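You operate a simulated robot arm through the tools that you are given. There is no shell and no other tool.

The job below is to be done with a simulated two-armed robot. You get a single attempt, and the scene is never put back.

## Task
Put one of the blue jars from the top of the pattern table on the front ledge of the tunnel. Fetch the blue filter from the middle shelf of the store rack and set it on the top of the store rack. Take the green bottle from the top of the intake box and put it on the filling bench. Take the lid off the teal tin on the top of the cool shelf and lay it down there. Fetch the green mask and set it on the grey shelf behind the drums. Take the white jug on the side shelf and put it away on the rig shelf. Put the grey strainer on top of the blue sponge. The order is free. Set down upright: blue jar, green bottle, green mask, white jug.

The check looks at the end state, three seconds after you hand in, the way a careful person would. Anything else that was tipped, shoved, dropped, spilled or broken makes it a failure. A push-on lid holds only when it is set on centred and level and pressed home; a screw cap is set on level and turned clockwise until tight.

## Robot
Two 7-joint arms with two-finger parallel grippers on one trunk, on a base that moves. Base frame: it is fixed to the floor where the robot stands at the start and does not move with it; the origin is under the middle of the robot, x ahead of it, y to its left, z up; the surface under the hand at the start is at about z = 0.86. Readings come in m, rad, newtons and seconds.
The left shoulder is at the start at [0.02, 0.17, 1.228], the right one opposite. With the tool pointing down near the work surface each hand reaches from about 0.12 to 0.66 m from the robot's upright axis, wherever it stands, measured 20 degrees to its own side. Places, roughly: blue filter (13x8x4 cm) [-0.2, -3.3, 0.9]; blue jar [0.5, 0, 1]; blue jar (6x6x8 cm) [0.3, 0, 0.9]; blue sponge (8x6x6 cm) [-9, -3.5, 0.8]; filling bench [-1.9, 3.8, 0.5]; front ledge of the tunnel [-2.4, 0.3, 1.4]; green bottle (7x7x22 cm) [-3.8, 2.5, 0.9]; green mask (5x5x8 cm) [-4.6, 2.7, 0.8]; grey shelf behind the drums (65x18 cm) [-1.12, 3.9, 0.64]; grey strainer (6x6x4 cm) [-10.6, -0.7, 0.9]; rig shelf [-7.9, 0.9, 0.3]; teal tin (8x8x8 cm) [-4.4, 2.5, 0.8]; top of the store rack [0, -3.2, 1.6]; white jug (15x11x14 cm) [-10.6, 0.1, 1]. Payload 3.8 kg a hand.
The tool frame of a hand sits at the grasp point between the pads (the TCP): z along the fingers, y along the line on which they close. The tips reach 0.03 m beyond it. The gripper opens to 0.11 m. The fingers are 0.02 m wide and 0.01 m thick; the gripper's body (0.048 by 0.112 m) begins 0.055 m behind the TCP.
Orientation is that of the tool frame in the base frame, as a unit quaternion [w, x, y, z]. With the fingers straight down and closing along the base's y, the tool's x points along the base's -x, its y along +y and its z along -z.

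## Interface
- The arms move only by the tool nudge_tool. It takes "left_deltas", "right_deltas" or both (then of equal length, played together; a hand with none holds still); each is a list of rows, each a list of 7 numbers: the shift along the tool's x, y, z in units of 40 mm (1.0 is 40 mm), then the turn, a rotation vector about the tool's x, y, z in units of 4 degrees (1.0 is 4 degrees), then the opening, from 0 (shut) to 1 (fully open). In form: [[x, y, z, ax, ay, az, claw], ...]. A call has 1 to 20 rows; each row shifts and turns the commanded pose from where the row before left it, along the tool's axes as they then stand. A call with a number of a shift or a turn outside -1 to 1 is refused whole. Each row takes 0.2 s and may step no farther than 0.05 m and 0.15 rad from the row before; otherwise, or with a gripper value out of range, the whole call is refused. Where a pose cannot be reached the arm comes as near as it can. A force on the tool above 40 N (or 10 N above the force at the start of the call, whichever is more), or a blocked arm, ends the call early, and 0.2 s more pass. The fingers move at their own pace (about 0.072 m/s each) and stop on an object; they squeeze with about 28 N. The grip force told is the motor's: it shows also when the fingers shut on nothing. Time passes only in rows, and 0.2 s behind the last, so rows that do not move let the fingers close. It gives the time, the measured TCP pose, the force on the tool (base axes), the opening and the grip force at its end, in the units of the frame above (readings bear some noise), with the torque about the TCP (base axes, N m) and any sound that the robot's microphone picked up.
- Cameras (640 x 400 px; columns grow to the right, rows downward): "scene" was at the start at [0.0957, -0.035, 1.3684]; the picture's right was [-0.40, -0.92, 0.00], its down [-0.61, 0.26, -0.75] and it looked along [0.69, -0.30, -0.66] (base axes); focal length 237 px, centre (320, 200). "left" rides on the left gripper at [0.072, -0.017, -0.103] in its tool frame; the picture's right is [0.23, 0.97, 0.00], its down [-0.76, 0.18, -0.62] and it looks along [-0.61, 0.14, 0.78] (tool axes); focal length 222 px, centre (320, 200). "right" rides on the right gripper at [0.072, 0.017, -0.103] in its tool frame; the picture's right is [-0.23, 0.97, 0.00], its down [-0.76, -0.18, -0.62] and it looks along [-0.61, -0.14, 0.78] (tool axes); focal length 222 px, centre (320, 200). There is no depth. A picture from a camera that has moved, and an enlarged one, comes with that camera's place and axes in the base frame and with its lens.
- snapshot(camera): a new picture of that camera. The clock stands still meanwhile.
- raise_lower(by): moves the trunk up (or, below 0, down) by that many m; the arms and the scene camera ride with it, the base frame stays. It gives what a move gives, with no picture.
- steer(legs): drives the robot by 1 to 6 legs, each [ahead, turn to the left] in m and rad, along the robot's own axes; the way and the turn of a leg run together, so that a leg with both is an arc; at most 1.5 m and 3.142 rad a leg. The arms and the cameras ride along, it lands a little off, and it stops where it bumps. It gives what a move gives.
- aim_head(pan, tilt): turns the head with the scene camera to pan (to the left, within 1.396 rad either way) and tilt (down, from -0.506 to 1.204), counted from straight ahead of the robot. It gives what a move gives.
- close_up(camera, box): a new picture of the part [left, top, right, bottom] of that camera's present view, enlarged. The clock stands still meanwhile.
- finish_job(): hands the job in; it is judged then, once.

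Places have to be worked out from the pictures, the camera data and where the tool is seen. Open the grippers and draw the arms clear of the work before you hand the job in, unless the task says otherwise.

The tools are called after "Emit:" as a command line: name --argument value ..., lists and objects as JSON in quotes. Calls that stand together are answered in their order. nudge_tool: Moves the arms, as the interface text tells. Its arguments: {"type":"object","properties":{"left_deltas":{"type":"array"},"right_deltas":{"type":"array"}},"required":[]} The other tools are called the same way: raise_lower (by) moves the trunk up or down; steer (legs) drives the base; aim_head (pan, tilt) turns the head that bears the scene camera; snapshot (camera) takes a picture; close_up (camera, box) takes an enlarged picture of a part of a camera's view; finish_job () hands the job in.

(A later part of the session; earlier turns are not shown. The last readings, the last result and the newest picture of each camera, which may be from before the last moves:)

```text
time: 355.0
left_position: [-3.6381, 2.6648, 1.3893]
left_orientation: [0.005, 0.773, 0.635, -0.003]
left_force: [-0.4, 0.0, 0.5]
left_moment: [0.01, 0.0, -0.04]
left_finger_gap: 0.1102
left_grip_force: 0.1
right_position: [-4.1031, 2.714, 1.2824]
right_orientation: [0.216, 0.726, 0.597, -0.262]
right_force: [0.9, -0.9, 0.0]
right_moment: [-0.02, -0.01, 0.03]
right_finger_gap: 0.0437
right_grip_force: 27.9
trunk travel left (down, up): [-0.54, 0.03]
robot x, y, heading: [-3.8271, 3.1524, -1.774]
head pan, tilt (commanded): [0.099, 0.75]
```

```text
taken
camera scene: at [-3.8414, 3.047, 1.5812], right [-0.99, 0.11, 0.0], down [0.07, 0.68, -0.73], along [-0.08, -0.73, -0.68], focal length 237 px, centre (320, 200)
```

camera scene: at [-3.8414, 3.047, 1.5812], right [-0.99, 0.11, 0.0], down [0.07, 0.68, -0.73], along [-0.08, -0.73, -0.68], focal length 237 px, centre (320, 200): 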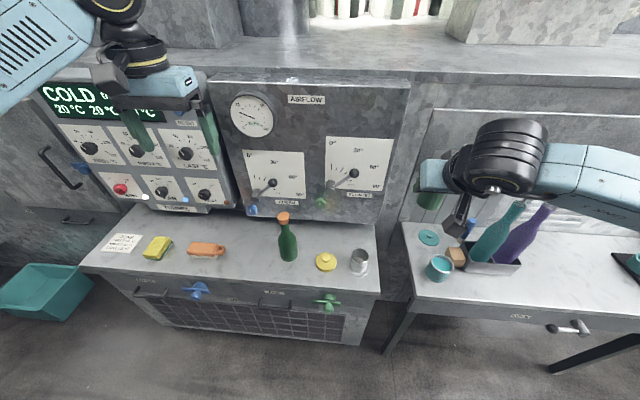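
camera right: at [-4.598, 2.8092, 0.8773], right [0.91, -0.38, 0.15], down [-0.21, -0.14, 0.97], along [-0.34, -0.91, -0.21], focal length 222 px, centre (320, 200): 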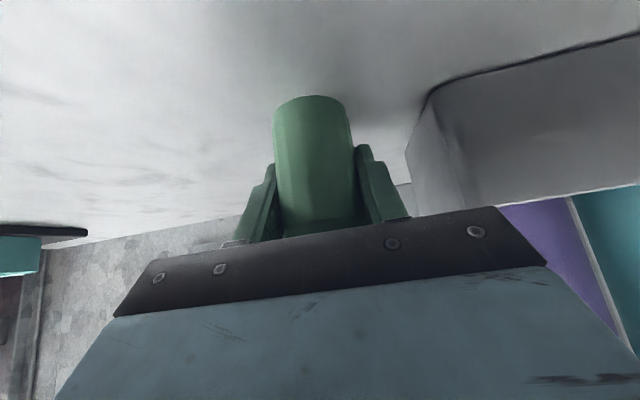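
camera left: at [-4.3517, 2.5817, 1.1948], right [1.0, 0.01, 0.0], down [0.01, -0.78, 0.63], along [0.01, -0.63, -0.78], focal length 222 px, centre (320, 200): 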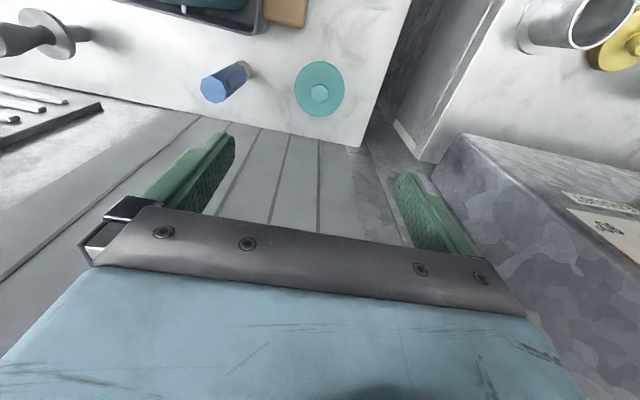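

Green bottle at ≈[-3.777,2.485], base z≈0.78. I lower the trunk 0.3 m and pitch the left hand forward to 45°.

Emit:
raise_lower --by -0.3

Emit:
nudge_tool --left_deltas '[[0, 0, 0, 0, -1, 0, 1], [0, 0, 0, 0, -1, 0, 1], [0, 0, 0, 0, -1, 0, 1], [0, 0, 0, 0, -1, 0, 1], [0, 0, 0, 0, -1, 0, 1], [0, 0, 0, 0, -1, 0, 1], [0, 0, 0, 0, -1, 0, 1], [0, 0, 0, 0, -1, 0, 1], [0, 0, 0, 0, -1, 0, 1], [0, 0, 0, 0, -1, 0, 1], [0, 0, 0, 0, -1, 0, 1], [0, 0, 0, 0, -0.25, 0, 1], [0, 0, 0, 0, 0, 0, 1]]'

Emit:
snapshot --camera "scene"

Emit:
snapshot --camera "left"

```text
time: 358.0
left_position: [-3.6376, 2.6643, 1.0884]
left_orientation: [0.006, 0.773, 0.634, -0.002]
left_force: [-0.2, 0.3, -0.1]
left_moment: [0.02, -0.02, 0.0]
left_finger_gap: 0.11
left_grip_force: 0.1
right_position: [-4.1017, 2.7147, 0.9814]
right_orientation: [0.217, 0.726, 0.597, -0.263]
right_force: [0.2, 0.2, -0.5]
right_moment: [0.0, -0.01, 0.01]
right_finger_gap: 0.0438
right_grip_force: 28.0
trunk travel left (down, up): [-0.24, 0.33]
robot x, y, heading: [-3.8238, 3.1529, -1.775]
head pan, tilt (commanded): [0.099, 0.75]
```

```text
time: 360.8
left_position: [-3.6377, 2.6641, 1.0887]
left_orientation: [0.247, 0.714, 0.584, -0.298]
left_force: [0.3, 0.4, 0.9]
left_moment: [0.02, -0.02, 0.01]
left_finger_gap: 0.1099
left_grip_force: 0.1
right_position: [-4.1029, 2.7149, 0.9817]
right_orientation: [0.216, 0.726, 0.597, -0.262]
right_force: [-0.4, 1.2, -0.1]
right_moment: [-0.03, -0.02, 0.0]
right_finger_gap: 0.0439
right_grip_force: 28.1
trunk travel left (down, up): [-0.24, 0.33]
robot x, y, heading: [-3.8266, 3.1528, -1.779]
head pan, tilt (commanded): [0.099, 0.75]
```

```text
taken
camera scene: at [-3.8413, 3.047, 1.2811], right [-0.99, 0.11, 0.0], down [0.07, 0.68, -0.73], along [-0.08, -0.73, -0.68], focal length 237 px, centre (320, 200)
```

scene: 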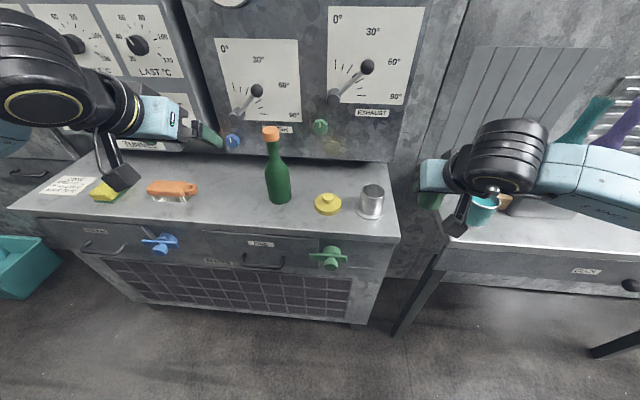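

```text
taken
camera left: at [-3.6315, 2.7901, 1.1095], right [0.99, -0.03, -0.16], down [0.15, -0.12, 0.98], along [-0.05, -0.99, -0.11], focal length 222 px, centre (320, 200)
```

left: 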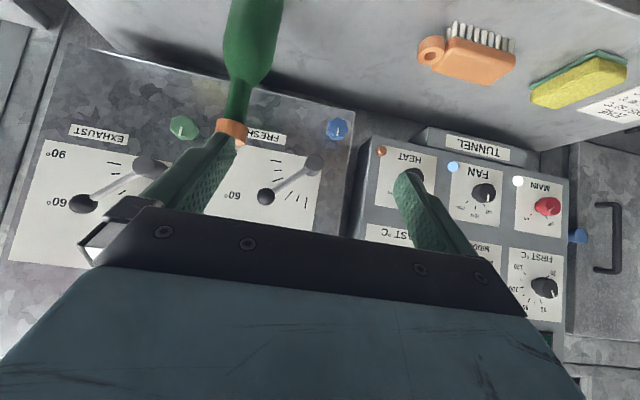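

Cap triangulated at [-3.779,2.507,1.006]. I move the left hand to a pre-grasp 12 cm in front of and above the body.

Emit:
nudge_tool --left_deltas '[[0.18, -0.532, 0.82, 0, 0, 0, 1], [0.18, -0.532, 0.82, 0, 0, 0, 1], [0.18, -0.532, 0.82, 0, 0, 0, 1], [0.18, -0.532, 0.82, 0, 0, 0, 1], [0.18, -0.532, 0.82, 0, 0, 0, 1], [0, 0, 0, 0, 0, 0, 1]]'

Emit:
snapshot --camera "left"

Emit:
snapshot --camera "scene"

```text
time: 362.2
left_position: [-3.761, 2.5941, 0.9476]
left_orientation: [0.248, 0.713, 0.584, -0.298]
left_force: [0.3, -0.7, -0.8]
left_moment: [-0.02, -0.01, 0.0]
left_finger_gap: 0.1099
left_grip_force: 0.1
right_position: [-4.1024, 2.7151, 0.9823]
right_orientation: [0.217, 0.726, 0.598, -0.262]
right_force: [0.1, 0.4, 0.1]
right_moment: [0.0, -0.02, 0.0]
right_finger_gap: 0.0435
right_grip_force: 28.1
trunk travel left (down, up): [-0.24, 0.33]
robot x, y, heading: [-3.8277, 3.1521, -1.772]
head pan, tilt (commanded): [0.099, 0.75]
```

```text
taken
camera left: at [-3.7543, 2.7208, 0.9684], right [0.99, -0.03, -0.16], down [0.15, -0.12, 0.98], along [-0.05, -0.99, -0.11], focal length 222 px, centre (320, 200)
```

left: 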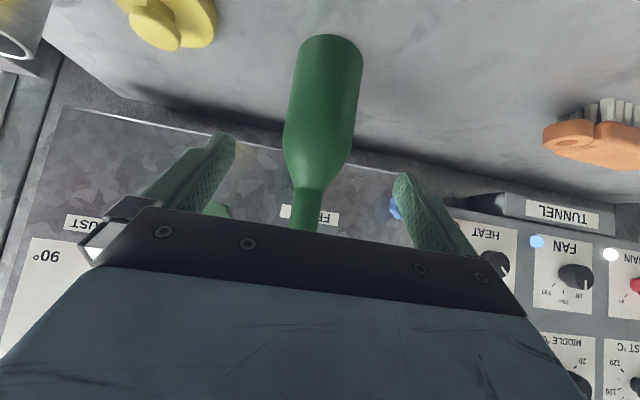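

```text
taken
camera scene: at [-3.8411, 3.0471, 1.2812], right [-0.99, 0.11, 0.0], down [0.07, 0.68, -0.73], along [-0.08, -0.73, -0.68], focal length 237 px, centre (320, 200)
```

scene: 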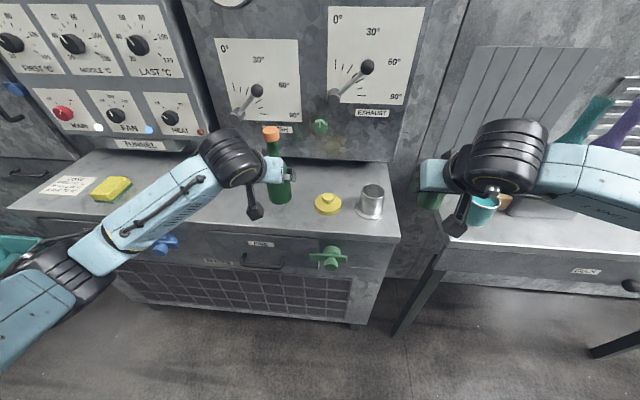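

The bottle is well centred between the left fingers. I advance 12 cm along the fingers in two parts.

Emit:
nudge_tool --left_deltas '[[0, 0, 0.7, 0, 0, 0, 1], [0, 0, 0.7, 0, 0, 0, 1], [0, 0, 0.7, 0, 0, 0, 1], [0, 0, 0, 0, 0, 0, 1]]'

Emit:
snapshot --camera "left"

Emit:
close_up --camera "scene" --box '[180, 90, 400, 250]'

```text
time: 363.2
left_position: [-3.7719, 2.5369, 0.8899]
left_orientation: [0.247, 0.714, 0.584, -0.298]
left_force: [-0.4, 0.3, 0.5]
left_moment: [-0.07, 0.02, 0.03]
left_finger_gap: 0.1101
left_grip_force: 0.0
right_position: [-4.1018, 2.7147, 0.9817]
right_orientation: [0.217, 0.726, 0.597, -0.263]
right_force: [0.3, -0.2, -0.2]
right_moment: [-0.01, 0.01, -0.02]
right_finger_gap: 0.0437
right_grip_force: 27.8
trunk travel left (down, up): [-0.24, 0.33]
robot x, y, heading: [-3.8238, 3.154, -1.777]
head pan, tilt (commanded): [0.099, 0.75]
```

```text
taken
camera left: at [-3.7654, 2.6629, 0.9101], right [0.99, -0.03, -0.16], down [0.15, -0.12, 0.98], along [-0.05, -0.99, -0.11], focal length 222 px, centre (320, 200)
```

left: 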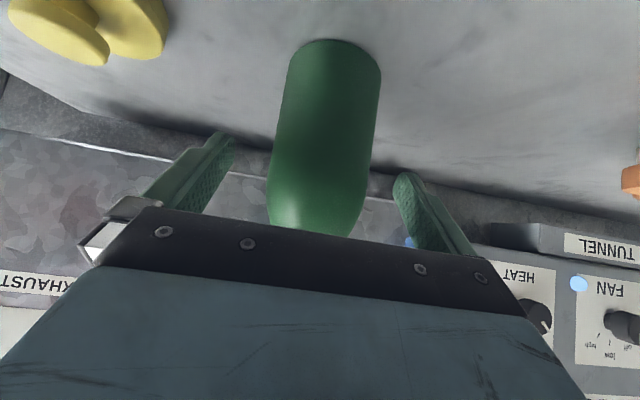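

```text
2.50 times, centred on (290, 170) of scene
camera zoom: at [-3.8412, 3.0471, 1.2812], right [-0.99, 0.11, 0.0], down [0.07, 0.68, -0.73], along [-0.08, -0.73, -0.68], focal length 593 px, centre (395, 275)
```

zoom: 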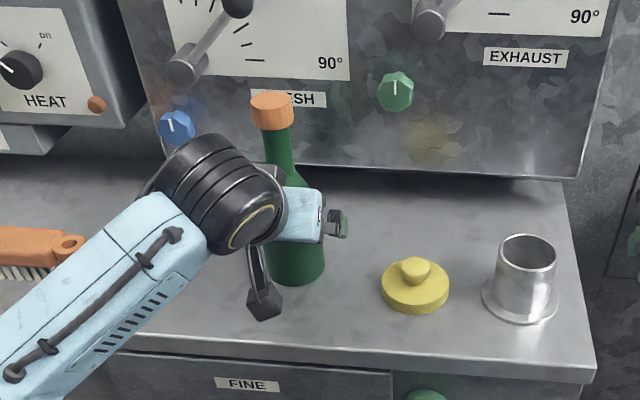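

Alignment is good; ~5 cm more along the fingers to reach the body. Advance and close.

Emit:
nudge_tool --left_deltas '[[0, 0, 0.6, 0, 0, 0, 1], [0, 0, 0.6, 0, 0, 0, 1], [0, 0, 0, 0, 0, 0, 1]]'

Emit:
snapshot --camera "left"

Emit:
close_up --camera "scene" --box '[180, 90, 400, 250]'

```text
time: 364.0
left_position: [-3.779, 2.5044, 0.8556]
left_orientation: [0.247, 0.714, 0.583, -0.298]
left_force: [0.5, 1.6, 2.0]
left_moment: [-0.03, -0.02, -0.02]
left_finger_gap: 0.1099
left_grip_force: 0.0
right_position: [-4.1019, 2.7149, 0.9811]
right_orientation: [0.216, 0.727, 0.596, -0.264]
right_force: [-0.2, -0.7, -0.6]
right_moment: [0.0, 0.02, 0.0]
right_finger_gap: 0.0438
right_grip_force: 28.2
trunk travel left (down, up): [-0.24, 0.33]
robot x, y, heading: [-3.8263, 3.1536, -1.776]
head pan, tilt (commanded): [0.099, 0.75]
```

```text
taken
camera left: at [-3.772, 2.6299, 0.8762], right [0.99, -0.03, -0.16], down [0.15, -0.12, 0.98], along [-0.05, -0.99, -0.11], focal length 222 px, centre (320, 200)
```

left: 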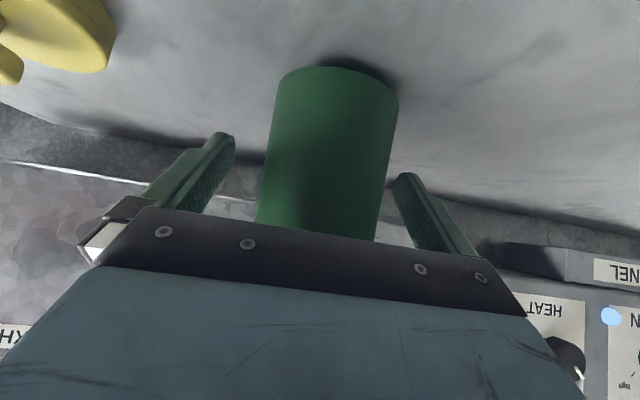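

```text
2.50 times, centred on (290, 170) of scene
camera zoom: at [-3.8413, 3.0472, 1.2812], right [-0.99, 0.11, 0.0], down [0.07, 0.68, -0.73], along [-0.08, -0.73, -0.68], focal length 593 px, centre (395, 275)
```

zoom: 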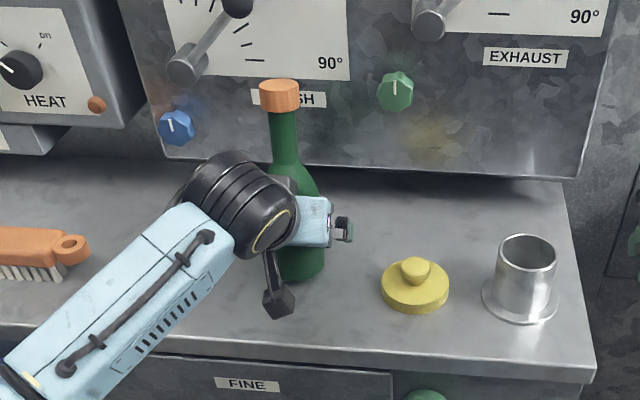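

The bottle has tilted slightly backward: at this pitch the palm touches its shoulder. I back off 3 cm and check that it settles upright.

Emit:
nudge_tool --left_deltas '[[0, 0, -0.25, 0, 0, 0, 1], [0, 0, -0.35, 0, 0, 0, 1], [0, 0, -0.6, 0, 0, 0, 1], [0, 0, -0.6, 0, 0, 0, 1], [0, 0, 0, 0, 0, 0, 1]]'

Emit:
close_up --camera "scene" --box '[180, 90, 400, 250]'

Emit:
snapshot --camera "left"

```text
time: 365.2
left_position: [-3.7672, 2.5529, 0.9059]
left_orientation: [0.247, 0.714, 0.584, -0.298]
left_force: [0.4, 0.5, -0.2]
left_moment: [0.01, 0.02, -0.01]
left_finger_gap: 0.1101
left_grip_force: 0.0
right_position: [-4.1027, 2.7138, 0.9814]
right_orientation: [0.216, 0.726, 0.597, -0.263]
right_force: [-0.4, -0.8, 0.6]
right_moment: [0.0, 0.01, -0.03]
right_finger_gap: 0.0438
right_grip_force: 28.0
trunk travel left (down, up): [-0.24, 0.33]
robot x, y, heading: [-3.8259, 3.1499, -1.78]
head pan, tilt (commanded): [0.099, 0.75]
```

```text
2.50 times, centred on (290, 170) of scene
camera zoom: at [-3.8413, 3.0469, 1.2811], right [-0.99, 0.11, 0.0], down [0.07, 0.68, -0.73], along [-0.08, -0.73, -0.68], focal length 593 px, centre (395, 275)
```

zoom: 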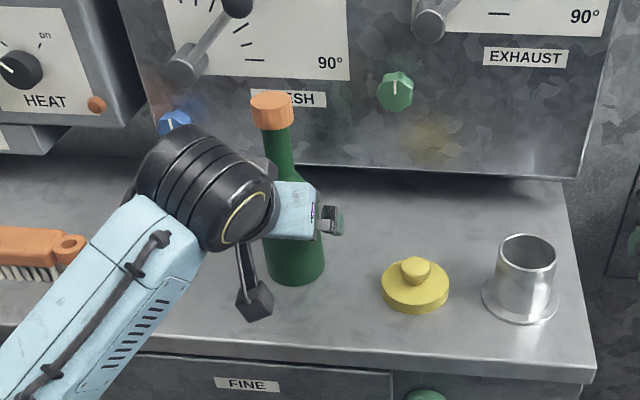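

```text
taken
camera left: at [-3.7611, 2.6791, 0.9271], right [0.99, -0.03, -0.16], down [0.15, -0.12, 0.98], along [-0.05, -0.99, -0.11], focal length 222 px, centre (320, 200)
```

left: 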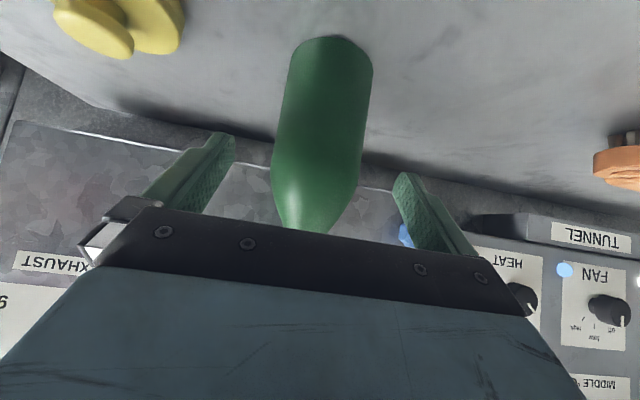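

The bottle is upright again. I flatten the left hand's pitch to ~28° (palm then stays clear) and lower it slightly, then check.

Emit:
nudge_tool --left_deltas '[[0, 0, 0, 0, -1, 0, 1], [0, 0, 0, 0, -1, 0, 1], [0, 0, 0, 0, -1, 0, 1], [0, 0, 0, 0, -1, 0, 1], [0, 0, 0, 0, -0.2, 0, 1], [0.28, 0, 0, 0, 0, 0, 1], [0.28, 0, 0, 0, 0, 0, 1], [0, 0, 0, 0, 0, 0, 1]]'

Emit:
close_up --camera "scene" --box '[180, 90, 400, 250]'

Emit:
snapshot --camera "left"

```text
time: 367.0
left_position: [-3.7676, 2.563, 0.8854]
left_orientation: [0.33, 0.662, 0.542, -0.399]
left_force: [0.1, 0.0, 0.1]
left_moment: [0.02, 0.0, 0.0]
left_finger_gap: 0.1099
left_grip_force: 0.1
right_position: [-4.1024, 2.7147, 0.9821]
right_orientation: [0.217, 0.727, 0.596, -0.263]
right_force: [-0.3, -0.7, -0.4]
right_moment: [0.01, -0.02, -0.03]
right_finger_gap: 0.0437
right_grip_force: 28.4
trunk travel left (down, up): [-0.24, 0.33]
robot x, y, heading: [-3.8256, 3.1488, -1.777]
head pan, tilt (commanded): [0.099, 0.75]
```

```text
2.50 times, centred on (290, 170) of scene
camera zoom: at [-3.8413, 3.0469, 1.2811], right [-0.99, 0.11, 0.0], down [0.07, 0.68, -0.73], along [-0.08, -0.73, -0.68], focal length 593 px, centre (395, 275)
```

zoom: 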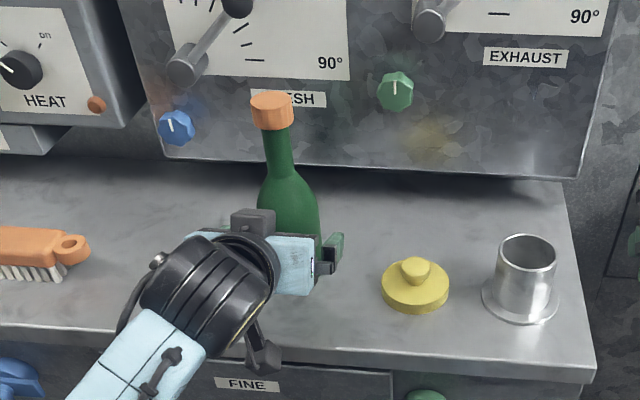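

```text
taken
camera left: at [-3.7594, 2.6897, 0.8693], right [0.98, -0.09, -0.2], down [0.21, 0.16, 0.96], along [-0.05, -0.98, 0.18], focal length 222 px, centre (320, 200)
```

left: 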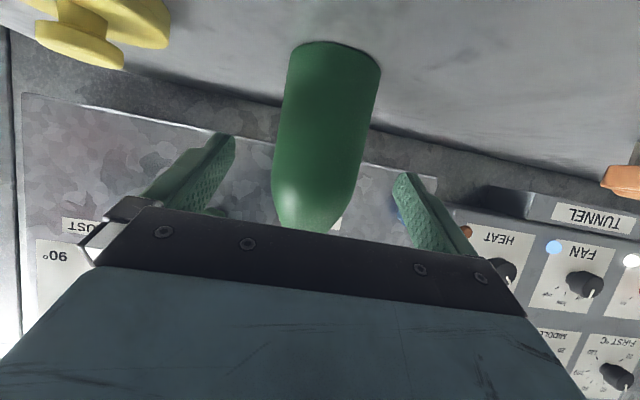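

Pitch is 28° now, hand lined up. I advance 6.4 cm along the fingers, watching the bottle.

Emit:
nudge_tool --left_deltas '[[0, 0, 0.4, 0, 0, 0, 1], [0, 0, 0.4, 0, 0, 0, 1], [0, 0, 0.4, 0, 0, 0, 1], [0, 0, 0.3, 0, 0, 0, 1], [0, 0, 0, 0, 0, 0, 1]]'

Emit:
close_up --camera "scene" --box '[180, 90, 400, 250]'

Emit:
snapshot --camera "left"

```text
time: 368.2
left_position: [-3.7788, 2.5111, 0.8566]
left_orientation: [0.33, 0.662, 0.542, -0.399]
left_force: [0.2, -0.1, 0.3]
left_moment: [-0.03, -0.01, 0.0]
left_finger_gap: 0.11
left_grip_force: 0.0
right_position: [-4.1032, 2.7154, 0.9819]
right_orientation: [0.216, 0.727, 0.597, -0.262]
right_force: [-0.2, -1.5, 0.0]
right_moment: [0.0, 0.03, 0.0]
right_finger_gap: 0.0436
right_grip_force: 27.8
trunk travel left (down, up): [-0.24, 0.33]
robot x, y, heading: [-3.8292, 3.1453, -1.78]
head pan, tilt (commanded): [0.099, 0.75]
```

```text
2.50 times, centred on (290, 170) of scene
camera zoom: at [-3.8413, 3.047, 1.2811], right [-0.99, 0.11, 0.0], down [0.07, 0.68, -0.73], along [-0.08, -0.73, -0.68], focal length 593 px, centre (395, 275)
```

zoom: 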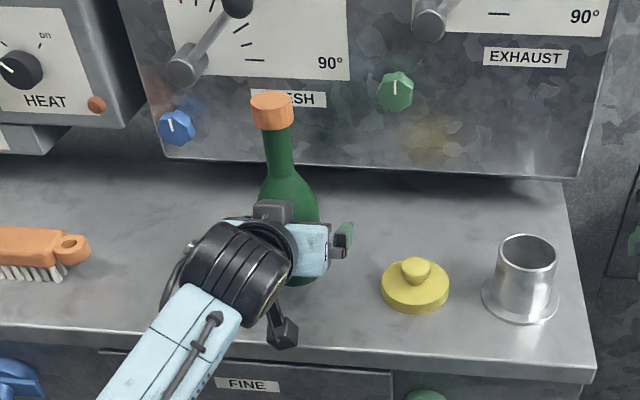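

```text
taken
camera left: at [-3.7708, 2.6369, 0.8412], right [0.98, -0.09, -0.2], down [0.21, 0.16, 0.96], along [-0.05, -0.98, 0.18], focal length 222 px, centre (320, 200)
```

left: 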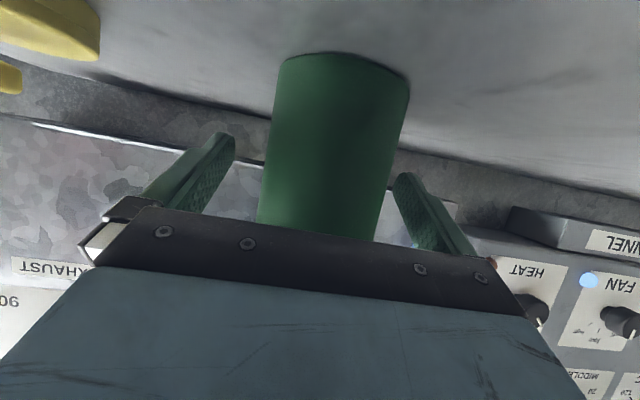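

No contact, bottle unmoved, its axis practically at the TCP. I close the left hand.

Emit:
nudge_tool --left_deltas '[[0, 0, 0, 0, 0, 0, 0.8], [0, 0, 0, 0, 0, 0, 0.6], [0, 0, 0, 0, 0, 0, 0.4], [0, 0, 0, 0, 0, 0, 0.3], [0, 0, 0, 0, 0, 0, 0.3]]'

Emit:
nudge_tool --left_deltas '[[-0.2, 0, -0.1, 0, 0, 0, 0.3], [-0.4, 0, -0.2, 0, 0, 0, 0.3], [0, 0, 0, 0, 0, 0, 0.3]]'

Emit:
close_up --camera "scene" --box '[180, 90, 400, 250]'

```text
time: 369.4
left_position: [-3.7768, 2.5111, 0.8576]
left_orientation: [0.33, 0.662, 0.541, -0.399]
left_force: [0.8, -0.9, 1.4]
left_moment: [-0.03, 0.06, 0.01]
left_finger_gap: 0.0673
left_grip_force: 28.3
right_position: [-4.1028, 2.7147, 0.9826]
right_orientation: [0.217, 0.726, 0.597, -0.262]
right_force: [0.1, 0.4, 0.1]
right_moment: [-0.01, 0.02, 0.0]
right_finger_gap: 0.0438
right_grip_force: 27.6
trunk travel left (down, up): [-0.24, 0.33]
robot x, y, heading: [-3.8316, 3.1529, -1.775]
head pan, tilt (commanded): [0.099, 0.75]
```

```text
time: 370.2
left_position: [-3.7762, 2.5102, 0.8837]
left_orientation: [0.33, 0.662, 0.542, -0.399]
left_force: [0.0, 0.1, -3.9]
left_moment: [0.01, -0.02, 0.0]
left_finger_gap: 0.0674
left_grip_force: 28.2
right_position: [-4.1032, 2.714, 0.9814]
right_orientation: [0.216, 0.727, 0.597, -0.262]
right_force: [-0.3, 0.2, 0.5]
right_moment: [0.01, 0.0, -0.04]
right_finger_gap: 0.0438
right_grip_force: 27.7
trunk travel left (down, up): [-0.24, 0.33]
robot x, y, heading: [-3.8257, 3.1473, -1.775]
head pan, tilt (commanded): [0.099, 0.75]
```

```text
2.50 times, centred on (290, 170) of scene
camera zoom: at [-3.8412, 3.0466, 1.2811], right [-0.99, 0.11, 0.0], down [0.07, 0.68, -0.73], along [-0.08, -0.73, -0.68], focal length 593 px, centre (395, 275)
```

zoom: 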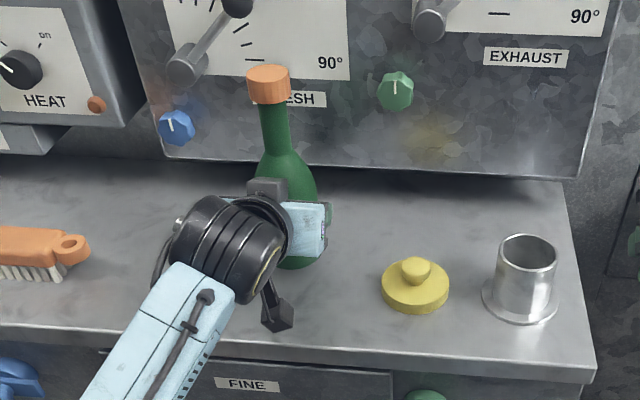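

The bottle is lifted cleanly (≈4 N). I raise it further and the trunk 0.3 m, back away, then turn to face east along the corridor.

Emit:
nudge_tool --left_deltas '[[-0.73, 0, -0.39, 0, 0, 0, 0.3], [-0.73, 0, -0.39, 0, 0, 0, 0.3], [-0.73, 0, -0.39, 0, 0, 0, 0.3], [0, 0, 0, 0, 0, 0, 0.3]]'

Emit:
raise_lower --by 0.3

Emit:
steer --legs '[[-0.15, 0.0], [0.0, 1.75]]'

Emit:
aim_head --pan 0.3 --tilt 0.35

Emit:
snapshot --camera "scene"

```text
time: 371.2
left_position: [-3.7777, 2.5106, 0.9859]
left_orientation: [0.331, 0.662, 0.542, -0.398]
left_force: [0.6, -0.7, -3.1]
left_moment: [0.02, 0.01, 0.01]
left_finger_gap: 0.0675
left_grip_force: 28.4
right_position: [-4.1031, 2.7139, 0.9806]
right_orientation: [0.216, 0.727, 0.597, -0.262]
right_force: [0.1, 0.5, 0.9]
right_moment: [-0.04, -0.02, 0.04]
right_finger_gap: 0.0441
right_grip_force: 28.0
trunk travel left (down, up): [-0.24, 0.33]
robot x, y, heading: [-3.8244, 3.1498, -1.781]
head pan, tilt (commanded): [0.099, 0.75]
```

```text
time: 374.2
left_position: [-3.7781, 2.511, 1.2848]
left_orientation: [0.33, 0.662, 0.542, -0.399]
left_force: [0.1, -0.1, -4.2]
left_moment: [-0.01, -0.01, -0.02]
left_finger_gap: 0.067
left_grip_force: 28.0
right_position: [-4.1037, 2.7133, 1.282]
right_orientation: [0.216, 0.727, 0.597, -0.262]
right_force: [-0.1, 0.1, -0.3]
right_moment: [0.0, 0.02, -0.01]
right_finger_gap: 0.0438
right_grip_force: 28.4
trunk travel left (down, up): [-0.54, 0.03]
robot x, y, heading: [-3.8261, 3.1508, -1.774]
head pan, tilt (commanded): [0.099, 0.75]
```

```text
time: 379.7
left_position: [-3.1698, 3.4462, 1.2848]
left_orientation: [0.517, 0.018, 0.856, -0.008]
left_force: [0.0, 0.6, -3.1]
left_moment: [-0.02, 0.0, -0.01]
left_finger_gap: 0.0674
left_grip_force: 27.9
right_position: [-3.3195, 3.0945, 1.2809]
right_orientation: [0.34, 0.019, 0.94, -0.007]
right_force: [-0.6, 0.6, 0.0]
right_moment: [-0.01, 0.0, 0.01]
right_finger_gap: 0.0436
right_grip_force: 28.2
trunk travel left (down, up): [-0.54, 0.03]
robot x, y, heading: [-3.7933, 3.2972, -0.049]
head pan, tilt (commanded): [0.099, 0.75]
```

```text
time: 380.6
left_position: [-3.1692, 3.4459, 1.2852]
left_orientation: [0.517, 0.019, 0.856, -0.008]
left_force: [-0.2, -0.3, -3.5]
left_moment: [-0.02, 0.02, 0.01]
left_finger_gap: 0.0674
left_grip_force: 28.1
right_position: [-3.3191, 3.0934, 1.2806]
right_orientation: [0.34, 0.019, 0.94, -0.007]
right_force: [-0.2, 0.3, -0.4]
right_moment: [0.0, -0.03, -0.01]
right_finger_gap: 0.0438
right_grip_force: 27.4
trunk travel left (down, up): [-0.54, 0.03]
robot x, y, heading: [-3.7931, 3.3013, -0.046]
head pan, tilt (commanded): [0.3, 0.351]
```

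```text
taken
camera scene: at [-3.6861, 3.3197, 1.6166], right [0.25, -0.97, 0.0], down [-0.33, -0.09, -0.94], along [0.91, 0.23, -0.34], focal length 237 px, centre (320, 200)
```

scene: 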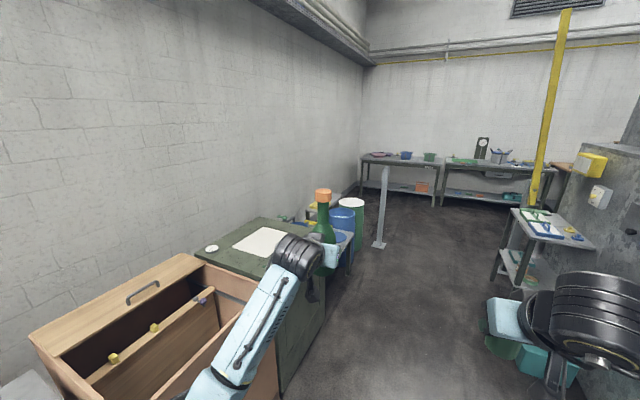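

Bottle and mask both held; the corridor east is free. I drive to about x=-1.95 and turn left to face the filling bench, then look down at it.

Emit:
steer --legs '[[0.0, -0.07], [1.45, 0.0], [0.4, 0.0], [0.0, 1.69]]'

Emit:
aim_head --pan 0.0 --tilt 0.8

Emit:
snapshot --camera "scene"

```text
time: 394.3
left_position: [-2.1724, 3.7253, 1.2861]
left_orientation: [-0.359, 0.614, -0.597, -0.373]
left_force: [0.7, -0.5, -4.6]
left_moment: [-0.03, 0.01, 0.01]
left_finger_gap: 0.0674
left_grip_force: 28.1
right_position: [-1.8101, 3.6004, 1.2803]
right_orientation: [-0.236, 0.676, -0.654, -0.245]
right_force: [0.9, 0.2, -0.4]
right_moment: [-0.01, -0.03, 0.01]
right_finger_gap: 0.044
right_grip_force: 28.0
trunk travel left (down, up): [-0.54, 0.03]
robot x, y, heading: [-1.983, 3.1107, 1.593]
head pan, tilt (commanded): [0.3, 0.351]
```

```text
time: 395.2
left_position: [-2.1735, 3.7249, 1.2844]
left_orientation: [-0.359, 0.614, -0.596, -0.373]
left_force: [-0.3, -1.1, -4.0]
left_moment: [-0.01, 0.0, 0.0]
left_finger_gap: 0.0674
left_grip_force: 27.8
right_position: [-1.8112, 3.6008, 1.2811]
right_orientation: [-0.235, 0.676, -0.654, -0.245]
right_force: [-0.5, 0.9, 0.1]
right_moment: [0.03, -0.03, 0.0]
right_finger_gap: 0.0438
right_grip_force: 28.3
trunk travel left (down, up): [-0.54, 0.03]
robot x, y, heading: [-1.9824, 3.1123, 1.591]
head pan, tilt (commanded): [0.0, 0.799]
```

```text
taken
camera scene: at [-1.9864, 3.2119, 1.5772], right [1.0, 0.02, 0.0], down [0.02, -0.72, -0.7], along [-0.02, 0.7, -0.72], focal length 237 px, centre (320, 200)
```

scene: 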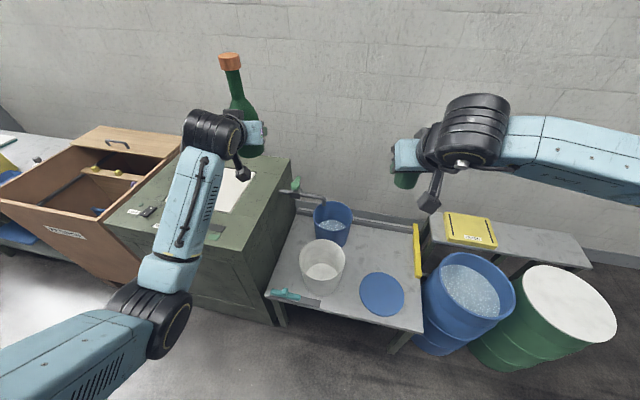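

I can see the filling bench: free spot at its right-rear, ≈[-1.75,3.86], between the blue bucket, blue lid and yellow edge. The grey shelf behind the drums is free right of the yellow box. I shift ~0.4 m east so the left arm points straight at the spot.

Emit:
steer --legs '[[0.0, -1.37], [0.41, 0.0], [0.0, 1.35]]'

Emit:
snapshot --camera "scene"

```text
time: 404.5
left_position: [-1.76, 3.8153, 1.2849]
left_orientation: [-0.361, 0.609, -0.601, -0.37]
left_force: [-0.6, 0.2, -3.9]
left_moment: [0.0, -0.02, 0.01]
left_finger_gap: 0.0675
left_grip_force: 28.0
right_position: [-1.3991, 3.6865, 1.2818]
right_orientation: [-0.238, 0.67, -0.66, -0.242]
right_force: [0.0, 0.1, 0.0]
right_moment: [0.0, -0.02, -0.01]
right_finger_gap: 0.0437
right_grip_force: 27.9
trunk travel left (down, up): [-0.54, 0.03]
robot x, y, heading: [-1.579, 3.1988, 1.575]
head pan, tilt (commanded): [0.0, 0.799]
```

```text
taken
camera scene: at [-1.5819, 3.2996, 1.5771], right [1.0, 0.01, 0.0], down [0.01, -0.72, -0.7], along [0.0, 0.7, -0.72], focal length 237 px, centre (320, 200)
```

scene: 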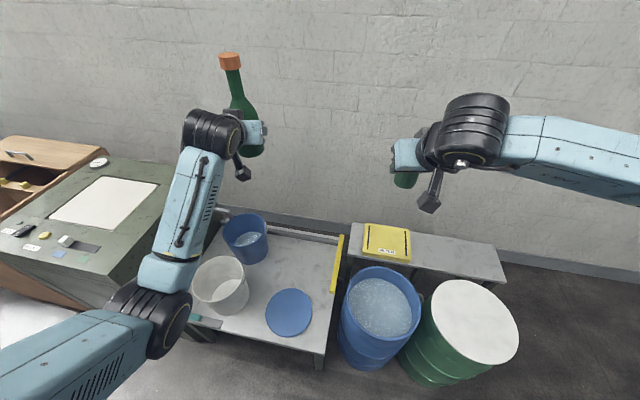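

The bottle is right above the target spot. I lower the trunk 0.48 m and check clearances.

Emit:
raise_lower --by -0.48

Emit:
aim_head --pan 0.15 --tilt 0.6

Emit:
snapshot --camera "scene"

Emit:
snapshot --camera "left"

```text
refused: -0.48 is not a number from -0.4 to 0.4
```

```text
time: 405.2
left_position: [-1.7601, 3.8142, 1.2847]
left_orientation: [-0.361, 0.609, -0.601, -0.37]
left_force: [0.7, -1.0, -4.1]
left_moment: [0.0, 0.01, -0.05]
left_finger_gap: 0.0674
left_grip_force: 27.8
right_position: [-1.3987, 3.6851, 1.2807]
right_orientation: [-0.238, 0.67, -0.66, -0.242]
right_force: [0.3, 0.0, -0.7]
right_moment: [0.01, -0.01, -0.01]
right_finger_gap: 0.0436
right_grip_force: 28.1
trunk travel left (down, up): [-0.54, 0.03]
robot x, y, heading: [-1.577, 3.2015, 1.579]
head pan, tilt (commanded): [0.15, 0.6]
```

```text
taken
camera scene: at [-1.5948, 3.3063, 1.5939], right [0.99, 0.16, 0.0], down [0.09, -0.56, -0.82], along [-0.13, 0.81, -0.57], focal length 237 px, centre (320, 200)
```

scene: 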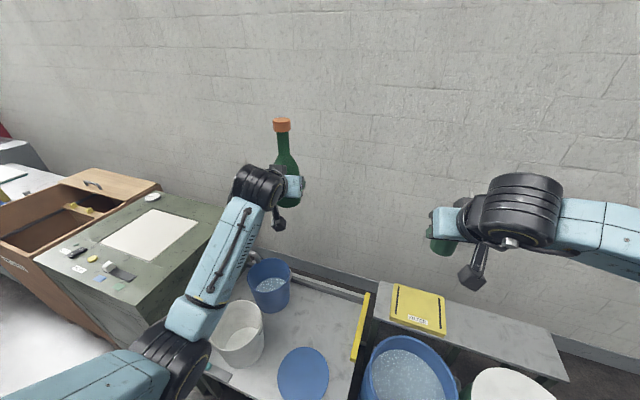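

```text
taken
camera left: at [-1.7423, 3.6909, 1.2689], right [-0.97, -0.12, -0.2], down [-0.17, -0.2, 0.96], along [-0.16, 0.97, 0.17], focal length 222 px, centre (320, 200)
```

left: 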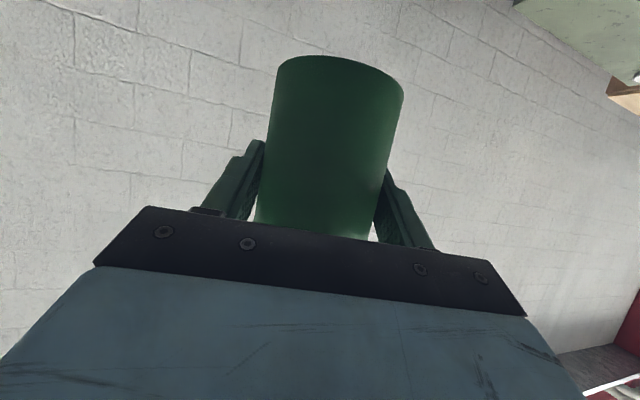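

The trunk moves at most 0.4 m per call, so I lower 0.4 m first and look.

Emit:
raise_lower --by -0.4

Emit:
snapshot --camera "scene"

Emit:
snapshot --camera "left"

```text
time: 409.1
left_position: [-1.7602, 3.8159, 0.8853]
left_orientation: [-0.361, 0.609, -0.602, -0.37]
left_force: [0.1, -0.9, -4.5]
left_moment: [0.01, -0.03, -0.03]
left_finger_gap: 0.0673
left_grip_force: 27.5
right_position: [-1.3998, 3.6849, 0.8819]
right_orientation: [-0.238, 0.67, -0.66, -0.243]
right_force: [-0.6, -0.2, -1.0]
right_moment: [0.01, -0.04, 0.01]
right_finger_gap: 0.0438
right_grip_force: 28.5
trunk travel left (down, up): [-0.14, 0.43]
robot x, y, heading: [-1.5785, 3.2029, 1.58]
head pan, tilt (commanded): [0.15, 0.6]
```

```text
taken
camera scene: at [-1.5949, 3.306, 1.194], right [0.99, 0.16, 0.0], down [0.09, -0.56, -0.82], along [-0.13, 0.81, -0.57], focal length 237 px, centre (320, 200)
```

scene: 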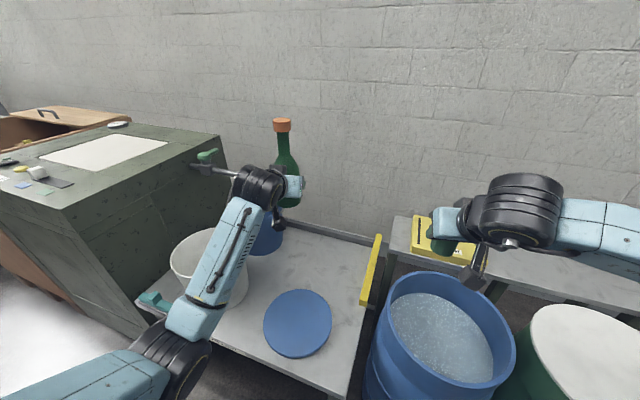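

```text
taken
camera left: at [-1.7422, 3.6907, 0.8691], right [-0.97, -0.12, -0.2], down [-0.17, -0.2, 0.96], along [-0.16, 0.97, 0.17], focal length 222 px, centre (320, 200)
```

left: 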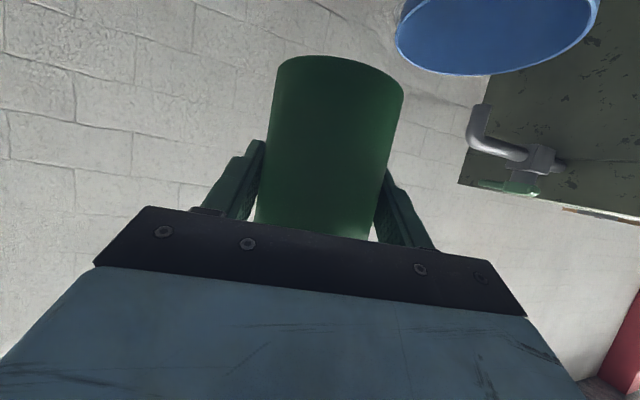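

Clear so far (forearm ~7 cm from the white bucket). I lower the trunk another 0.12 m, then the arm forward-down and 3 cm right toward the spot.

Emit:
raise_lower --by -0.12

Emit:
nudge_tool --left_deltas '[[0.72, -0.25, 0.62, 0, 0, 0, 0.3], [0.72, -0.25, 0.62, 0, 0, 0, 0.3], [0.72, -0.25, 0.62, 0, 0, 0, 0.3], [0.72, 0, 0.62, 0, 0, 0, 0.3], [0, 0, 0, 0, 0, 0, 0.3]]'

Emit:
snapshot --camera "scene"

Emit:
snapshot --camera "left"

```text
time: 410.6
left_position: [-1.7611, 3.8148, 0.765]
left_orientation: [-0.361, 0.61, -0.601, -0.37]
left_force: [-0.3, 0.5, -3.5]
left_moment: [0.0, 0.02, 0.01]
left_finger_gap: 0.0672
left_grip_force: 27.9
right_position: [-1.4005, 3.6849, 0.7617]
right_orientation: [-0.237, 0.671, -0.659, -0.243]
right_force: [0.7, 0.4, -0.4]
right_moment: [-0.02, -0.01, -0.04]
right_finger_gap: 0.0438
right_grip_force: 27.9
trunk travel left (down, up): [-0.02, 0.55]
robot x, y, heading: [-1.5784, 3.2021, 1.579]
head pan, tilt (commanded): [0.15, 0.6]
```

```text
time: 411.8
left_position: [-1.7308, 3.8477, 0.6166]
left_orientation: [-0.362, 0.609, -0.601, -0.37]
left_force: [0.0, -0.5, -4.5]
left_moment: [-0.03, 0.0, -0.01]
left_finger_gap: 0.0678
left_grip_force: 28.1
right_position: [-1.3985, 3.6846, 0.7614]
right_orientation: [-0.237, 0.67, -0.66, -0.243]
right_force: [-1.0, 0.2, -1.0]
right_moment: [0.0, 0.0, 0.03]
right_finger_gap: 0.0435
right_grip_force: 28.1
trunk travel left (down, up): [-0.02, 0.55]
robot x, y, heading: [-1.5767, 3.1979, 1.58]
head pan, tilt (commanded): [0.15, 0.6]
```

```text
taken
camera scene: at [-1.5949, 3.3061, 1.074], right [0.99, 0.16, 0.0], down [0.09, -0.56, -0.82], along [-0.13, 0.81, -0.57], focal length 237 px, centre (320, 200)
```

scene: 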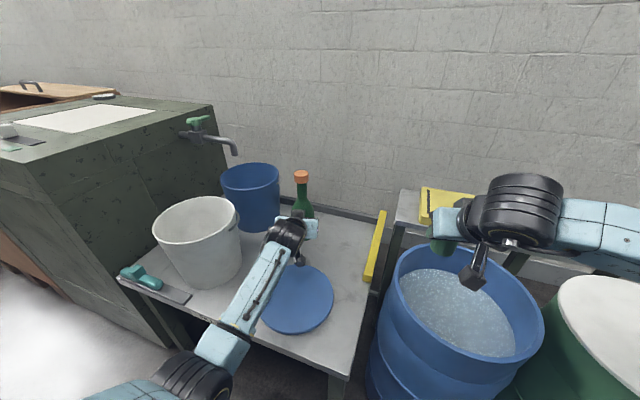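

```text
taken
camera left: at [-1.7123, 3.7246, 0.6015], right [-0.97, -0.12, -0.2], down [-0.17, -0.2, 0.96], along [-0.16, 0.97, 0.17], focal length 222 px, centre (320, 200)
```

left: 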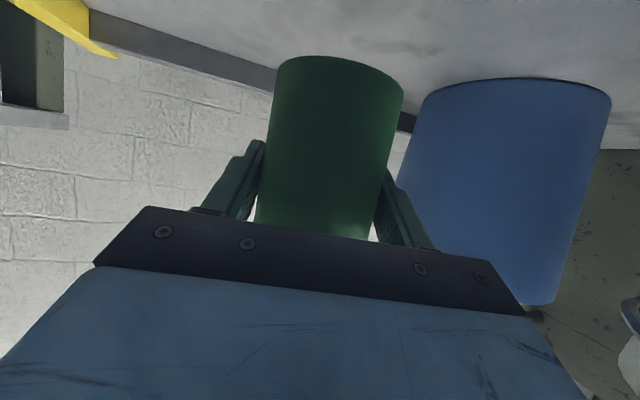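

About 4 cm to go, spot is clear of bucket and lid. I lower in small steps.

Emit:
nudge_tool --left_deltas '[[0.2, 0, 0.106, 0, 0, 0, 0.3], [0.2, 0, 0.106, 0, 0, 0, 0.3], [0.15, 0, 0.08, 0, 0, 0, 0.3], [0.1, 0, 0.053, 0, 0, 0, 0.3], [0, 0, 0, 0, 0, 0, 0.3]]'

Emit:
close_up --camera "scene" --box '[220, 140, 400, 300]'

Emit:
snapshot --camera "left"

```text
time: 413.0
left_position: [-1.7309, 3.8492, 0.5882]
left_orientation: [-0.361, 0.61, -0.601, -0.371]
left_force: [0.6, 0.5, -3.9]
left_moment: [-0.05, -0.03, 0.01]
left_finger_gap: 0.0673
left_grip_force: 27.8
right_position: [-1.4004, 3.6852, 0.762]
right_orientation: [-0.238, 0.671, -0.659, -0.243]
right_force: [-0.3, -0.2, -1.0]
right_moment: [-0.01, 0.01, 0.03]
right_finger_gap: 0.0438
right_grip_force: 27.9
trunk travel left (down, up): [-0.02, 0.55]
robot x, y, heading: [-1.5778, 3.1986, 1.579]
head pan, tilt (commanded): [0.15, 0.6]
```

```text
2.50 times, centred on (310, 220) of scene
camera zoom: at [-1.5949, 3.3061, 1.074], right [0.99, 0.16, 0.0], down [0.09, -0.56, -0.82], along [-0.13, 0.81, -0.57], focal length 593 px, centre (345, 150)
```

zoom: 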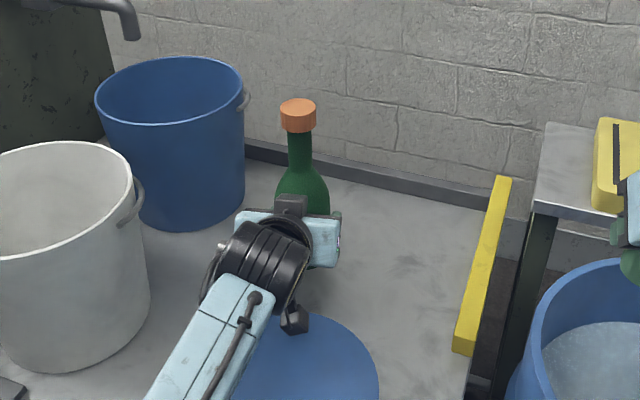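

```text
taken
camera left: at [-1.7137, 3.7251, 0.5716], right [-0.97, -0.12, -0.2], down [-0.17, -0.2, 0.96], along [-0.16, 0.97, 0.17], focal length 222 px, centre (320, 200)
```

left: 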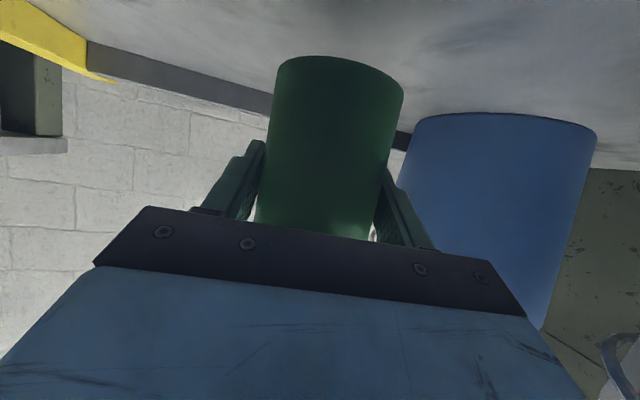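

Continue in ~3 mm steps until contact.

Emit:
nudge_tool --left_deltas '[[0.07, 0, 0.037, 0, 0, 0, 0.3], [0.07, 0, 0.037, 0, 0, 0, 0.3], [0.07, 0, 0.037, 0, 0, 0, 0.3], [0, 0, 0, 0, 0, 0, 0.3]]'

Emit:
nudge_tool --left_deltas '[[0.07, 0, 0.037, 0, 0, 0, 0.3], [0, 0, 0, 0, 0, 0, 0.3]]'

```text
time: 414.0
left_position: [-1.7312, 3.8494, 0.5781]
left_orientation: [-0.361, 0.609, -0.601, -0.37]
left_force: [-0.3, -0.3, -4.2]
left_moment: [0.02, -0.01, 0.02]
left_finger_gap: 0.0675
left_grip_force: 28.1
right_position: [-1.3993, 3.6842, 0.761]
right_orientation: [-0.238, 0.671, -0.66, -0.242]
right_force: [0.0, -0.3, -0.1]
right_moment: [0.01, 0.05, 0.0]
right_finger_gap: 0.0438
right_grip_force: 27.9
trunk travel left (down, up): [-0.02, 0.55]
robot x, y, heading: [-1.5802, 3.1989, 1.58]
head pan, tilt (commanded): [0.15, 0.6]
```

```text
time: 414.6
left_position: [-1.7313, 3.8491, 0.5735]
left_orientation: [-0.361, 0.609, -0.601, -0.37]
left_force: [0.0, 0.0, -4.4]
left_moment: [0.02, 0.02, -0.01]
left_finger_gap: 0.0674
left_grip_force: 26.9
right_position: [-1.3995, 3.6853, 0.7612]
right_orientation: [-0.237, 0.671, -0.66, -0.243]
right_force: [-0.3, -0.1, 0.4]
right_moment: [-0.01, 0.01, -0.04]
right_finger_gap: 0.0435
right_grip_force: 28.3
trunk travel left (down, up): [-0.02, 0.55]
robot x, y, heading: [-1.5798, 3.2001, 1.582]
head pan, tilt (commanded): [0.15, 0.6]
```

Still free; going on in small steps.

Emit:
nudge_tool --left_deltas '[[0.07, 0, 0.037, 0, 0, 0, 0.3], [0.07, 0, 0.037, 0, 0, 0, 0.3], [0, 0, 0, 0, 0, 0, 0.3]]'

Emit:
nudge_tool --left_deltas '[[0.07, 0, 0.037, 0, 0, 0, 0.3], [0, 0, 0, 0, 0, 0, 0.3]]'

Emit:
snapshot --camera "left"

```text
time: 415.4
left_position: [-1.7321, 3.8492, 0.5677]
left_orientation: [-0.361, 0.609, -0.601, -0.369]
left_force: [0.2, -1.0, -4.0]
left_moment: [-0.04, -0.04, -0.01]
left_finger_gap: 0.0673
left_grip_force: 28.1
right_position: [-1.3995, 3.6839, 0.7603]
right_orientation: [-0.237, 0.671, -0.659, -0.243]
right_force: [-0.8, 0.5, -0.7]
right_moment: [0.01, 0.0, -0.01]
right_finger_gap: 0.044
right_grip_force: 28.6
trunk travel left (down, up): [-0.02, 0.55]
robot x, y, heading: [-1.5796, 3.2, 1.579]
head pan, tilt (commanded): [0.15, 0.6]
```

```text
time: 416.0
left_position: [-1.7312, 3.8492, 0.5655]
left_orientation: [-0.362, 0.609, -0.601, -0.37]
left_force: [-0.5, -0.5, -3.8]
left_moment: [-0.01, 0.02, 0.05]
left_finger_gap: 0.0675
left_grip_force: 27.8
right_position: [-1.3991, 3.6846, 0.761]
right_orientation: [-0.237, 0.671, -0.659, -0.242]
right_force: [0.5, -0.3, -0.3]
right_moment: [0.01, -0.01, 0.03]
right_finger_gap: 0.0439
right_grip_force: 27.8
trunk travel left (down, up): [-0.02, 0.55]
robot x, y, heading: [-1.574, 3.2025, 1.582]
head pan, tilt (commanded): [0.15, 0.6]
```

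```text
taken
camera left: at [-1.714, 3.7248, 0.5484], right [-0.97, -0.12, -0.2], down [-0.17, -0.2, 0.96], along [-0.16, 0.97, 0.17], focal length 222 px, centre (320, 200)
```

left: 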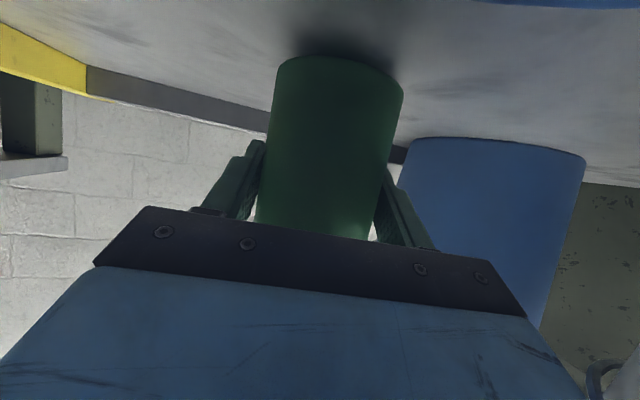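

The shadow is closing; still no contact. Continue.

Emit:
nudge_tool --left_deltas '[[0.07, 0, 0.037, 0, 0, 0, 0.3], [0.07, 0, 0.037, 0, 0, 0, 0.3], [0, 0, 0, 0, 0, 0, 0.3]]'

Emit:
nudge_tool --left_deltas '[[0.07, 0, 0.037, 0, 0, 0, 0.3], [0, 0, 0, 0, 0, 0, 0.3]]'

Emit:
nudge_tool --left_deltas '[[0.07, 0, 0.037, 0, 0, 0, 0.3], [0, 0, 0, 0, 0, 0, 0.3]]'

```text
time: 416.8
left_position: [-1.732, 3.85, 0.5587]
left_orientation: [-0.36, 0.61, -0.601, -0.37]
left_force: [0.1, 0.3, -4.8]
left_moment: [-0.02, 0.0, -0.02]
left_finger_gap: 0.0674
left_grip_force: 28.3
right_position: [-1.3999, 3.6857, 0.7611]
right_orientation: [-0.238, 0.67, -0.66, -0.242]
right_force: [0.0, 0.7, -1.0]
right_moment: [0.02, -0.01, 0.0]
right_finger_gap: 0.0438
right_grip_force: 27.8
trunk travel left (down, up): [-0.02, 0.55]
robot x, y, heading: [-1.5787, 3.2003, 1.575]
head pan, tilt (commanded): [0.15, 0.6]
```

```text
time: 417.4
left_position: [-1.731, 3.8497, 0.5585]
left_orientation: [-0.363, 0.608, -0.6, -0.371]
left_force: [-0.1, -1.5, 4.0]
left_moment: [-0.09, -0.15, -0.06]
left_finger_gap: 0.0674
left_grip_force: 28.0
right_position: [-1.3997, 3.6849, 0.7617]
right_orientation: [-0.238, 0.67, -0.66, -0.243]
right_force: [0.5, 0.5, 0.0]
right_moment: [0.01, 0.01, 0.01]
right_finger_gap: 0.0439
right_grip_force: 28.1
trunk travel left (down, up): [-0.02, 0.55]
robot x, y, heading: [-1.579, 3.1992, 1.575]
head pan, tilt (commanded): [0.15, 0.6]
```

```text
time: 418.0
left_position: [-1.7306, 3.8506, 0.5577]
left_orientation: [-0.364, 0.608, -0.599, -0.373]
left_force: [-2.5, -1.3, 18.3]
left_moment: [-0.23, -0.47, 0.0]
left_finger_gap: 0.0673
left_grip_force: 27.8
right_position: [-1.3995, 3.6838, 0.7624]
right_orientation: [-0.239, 0.67, -0.66, -0.243]
right_force: [-0.3, 0.8, 0.0]
right_moment: [0.02, 0.03, 0.01]
right_finger_gap: 0.0439
right_grip_force: 27.8
trunk travel left (down, up): [-0.02, 0.55]
robot x, y, heading: [-1.575, 3.1994, 1.577]
head pan, tilt (commanded): [0.15, 0.6]
```

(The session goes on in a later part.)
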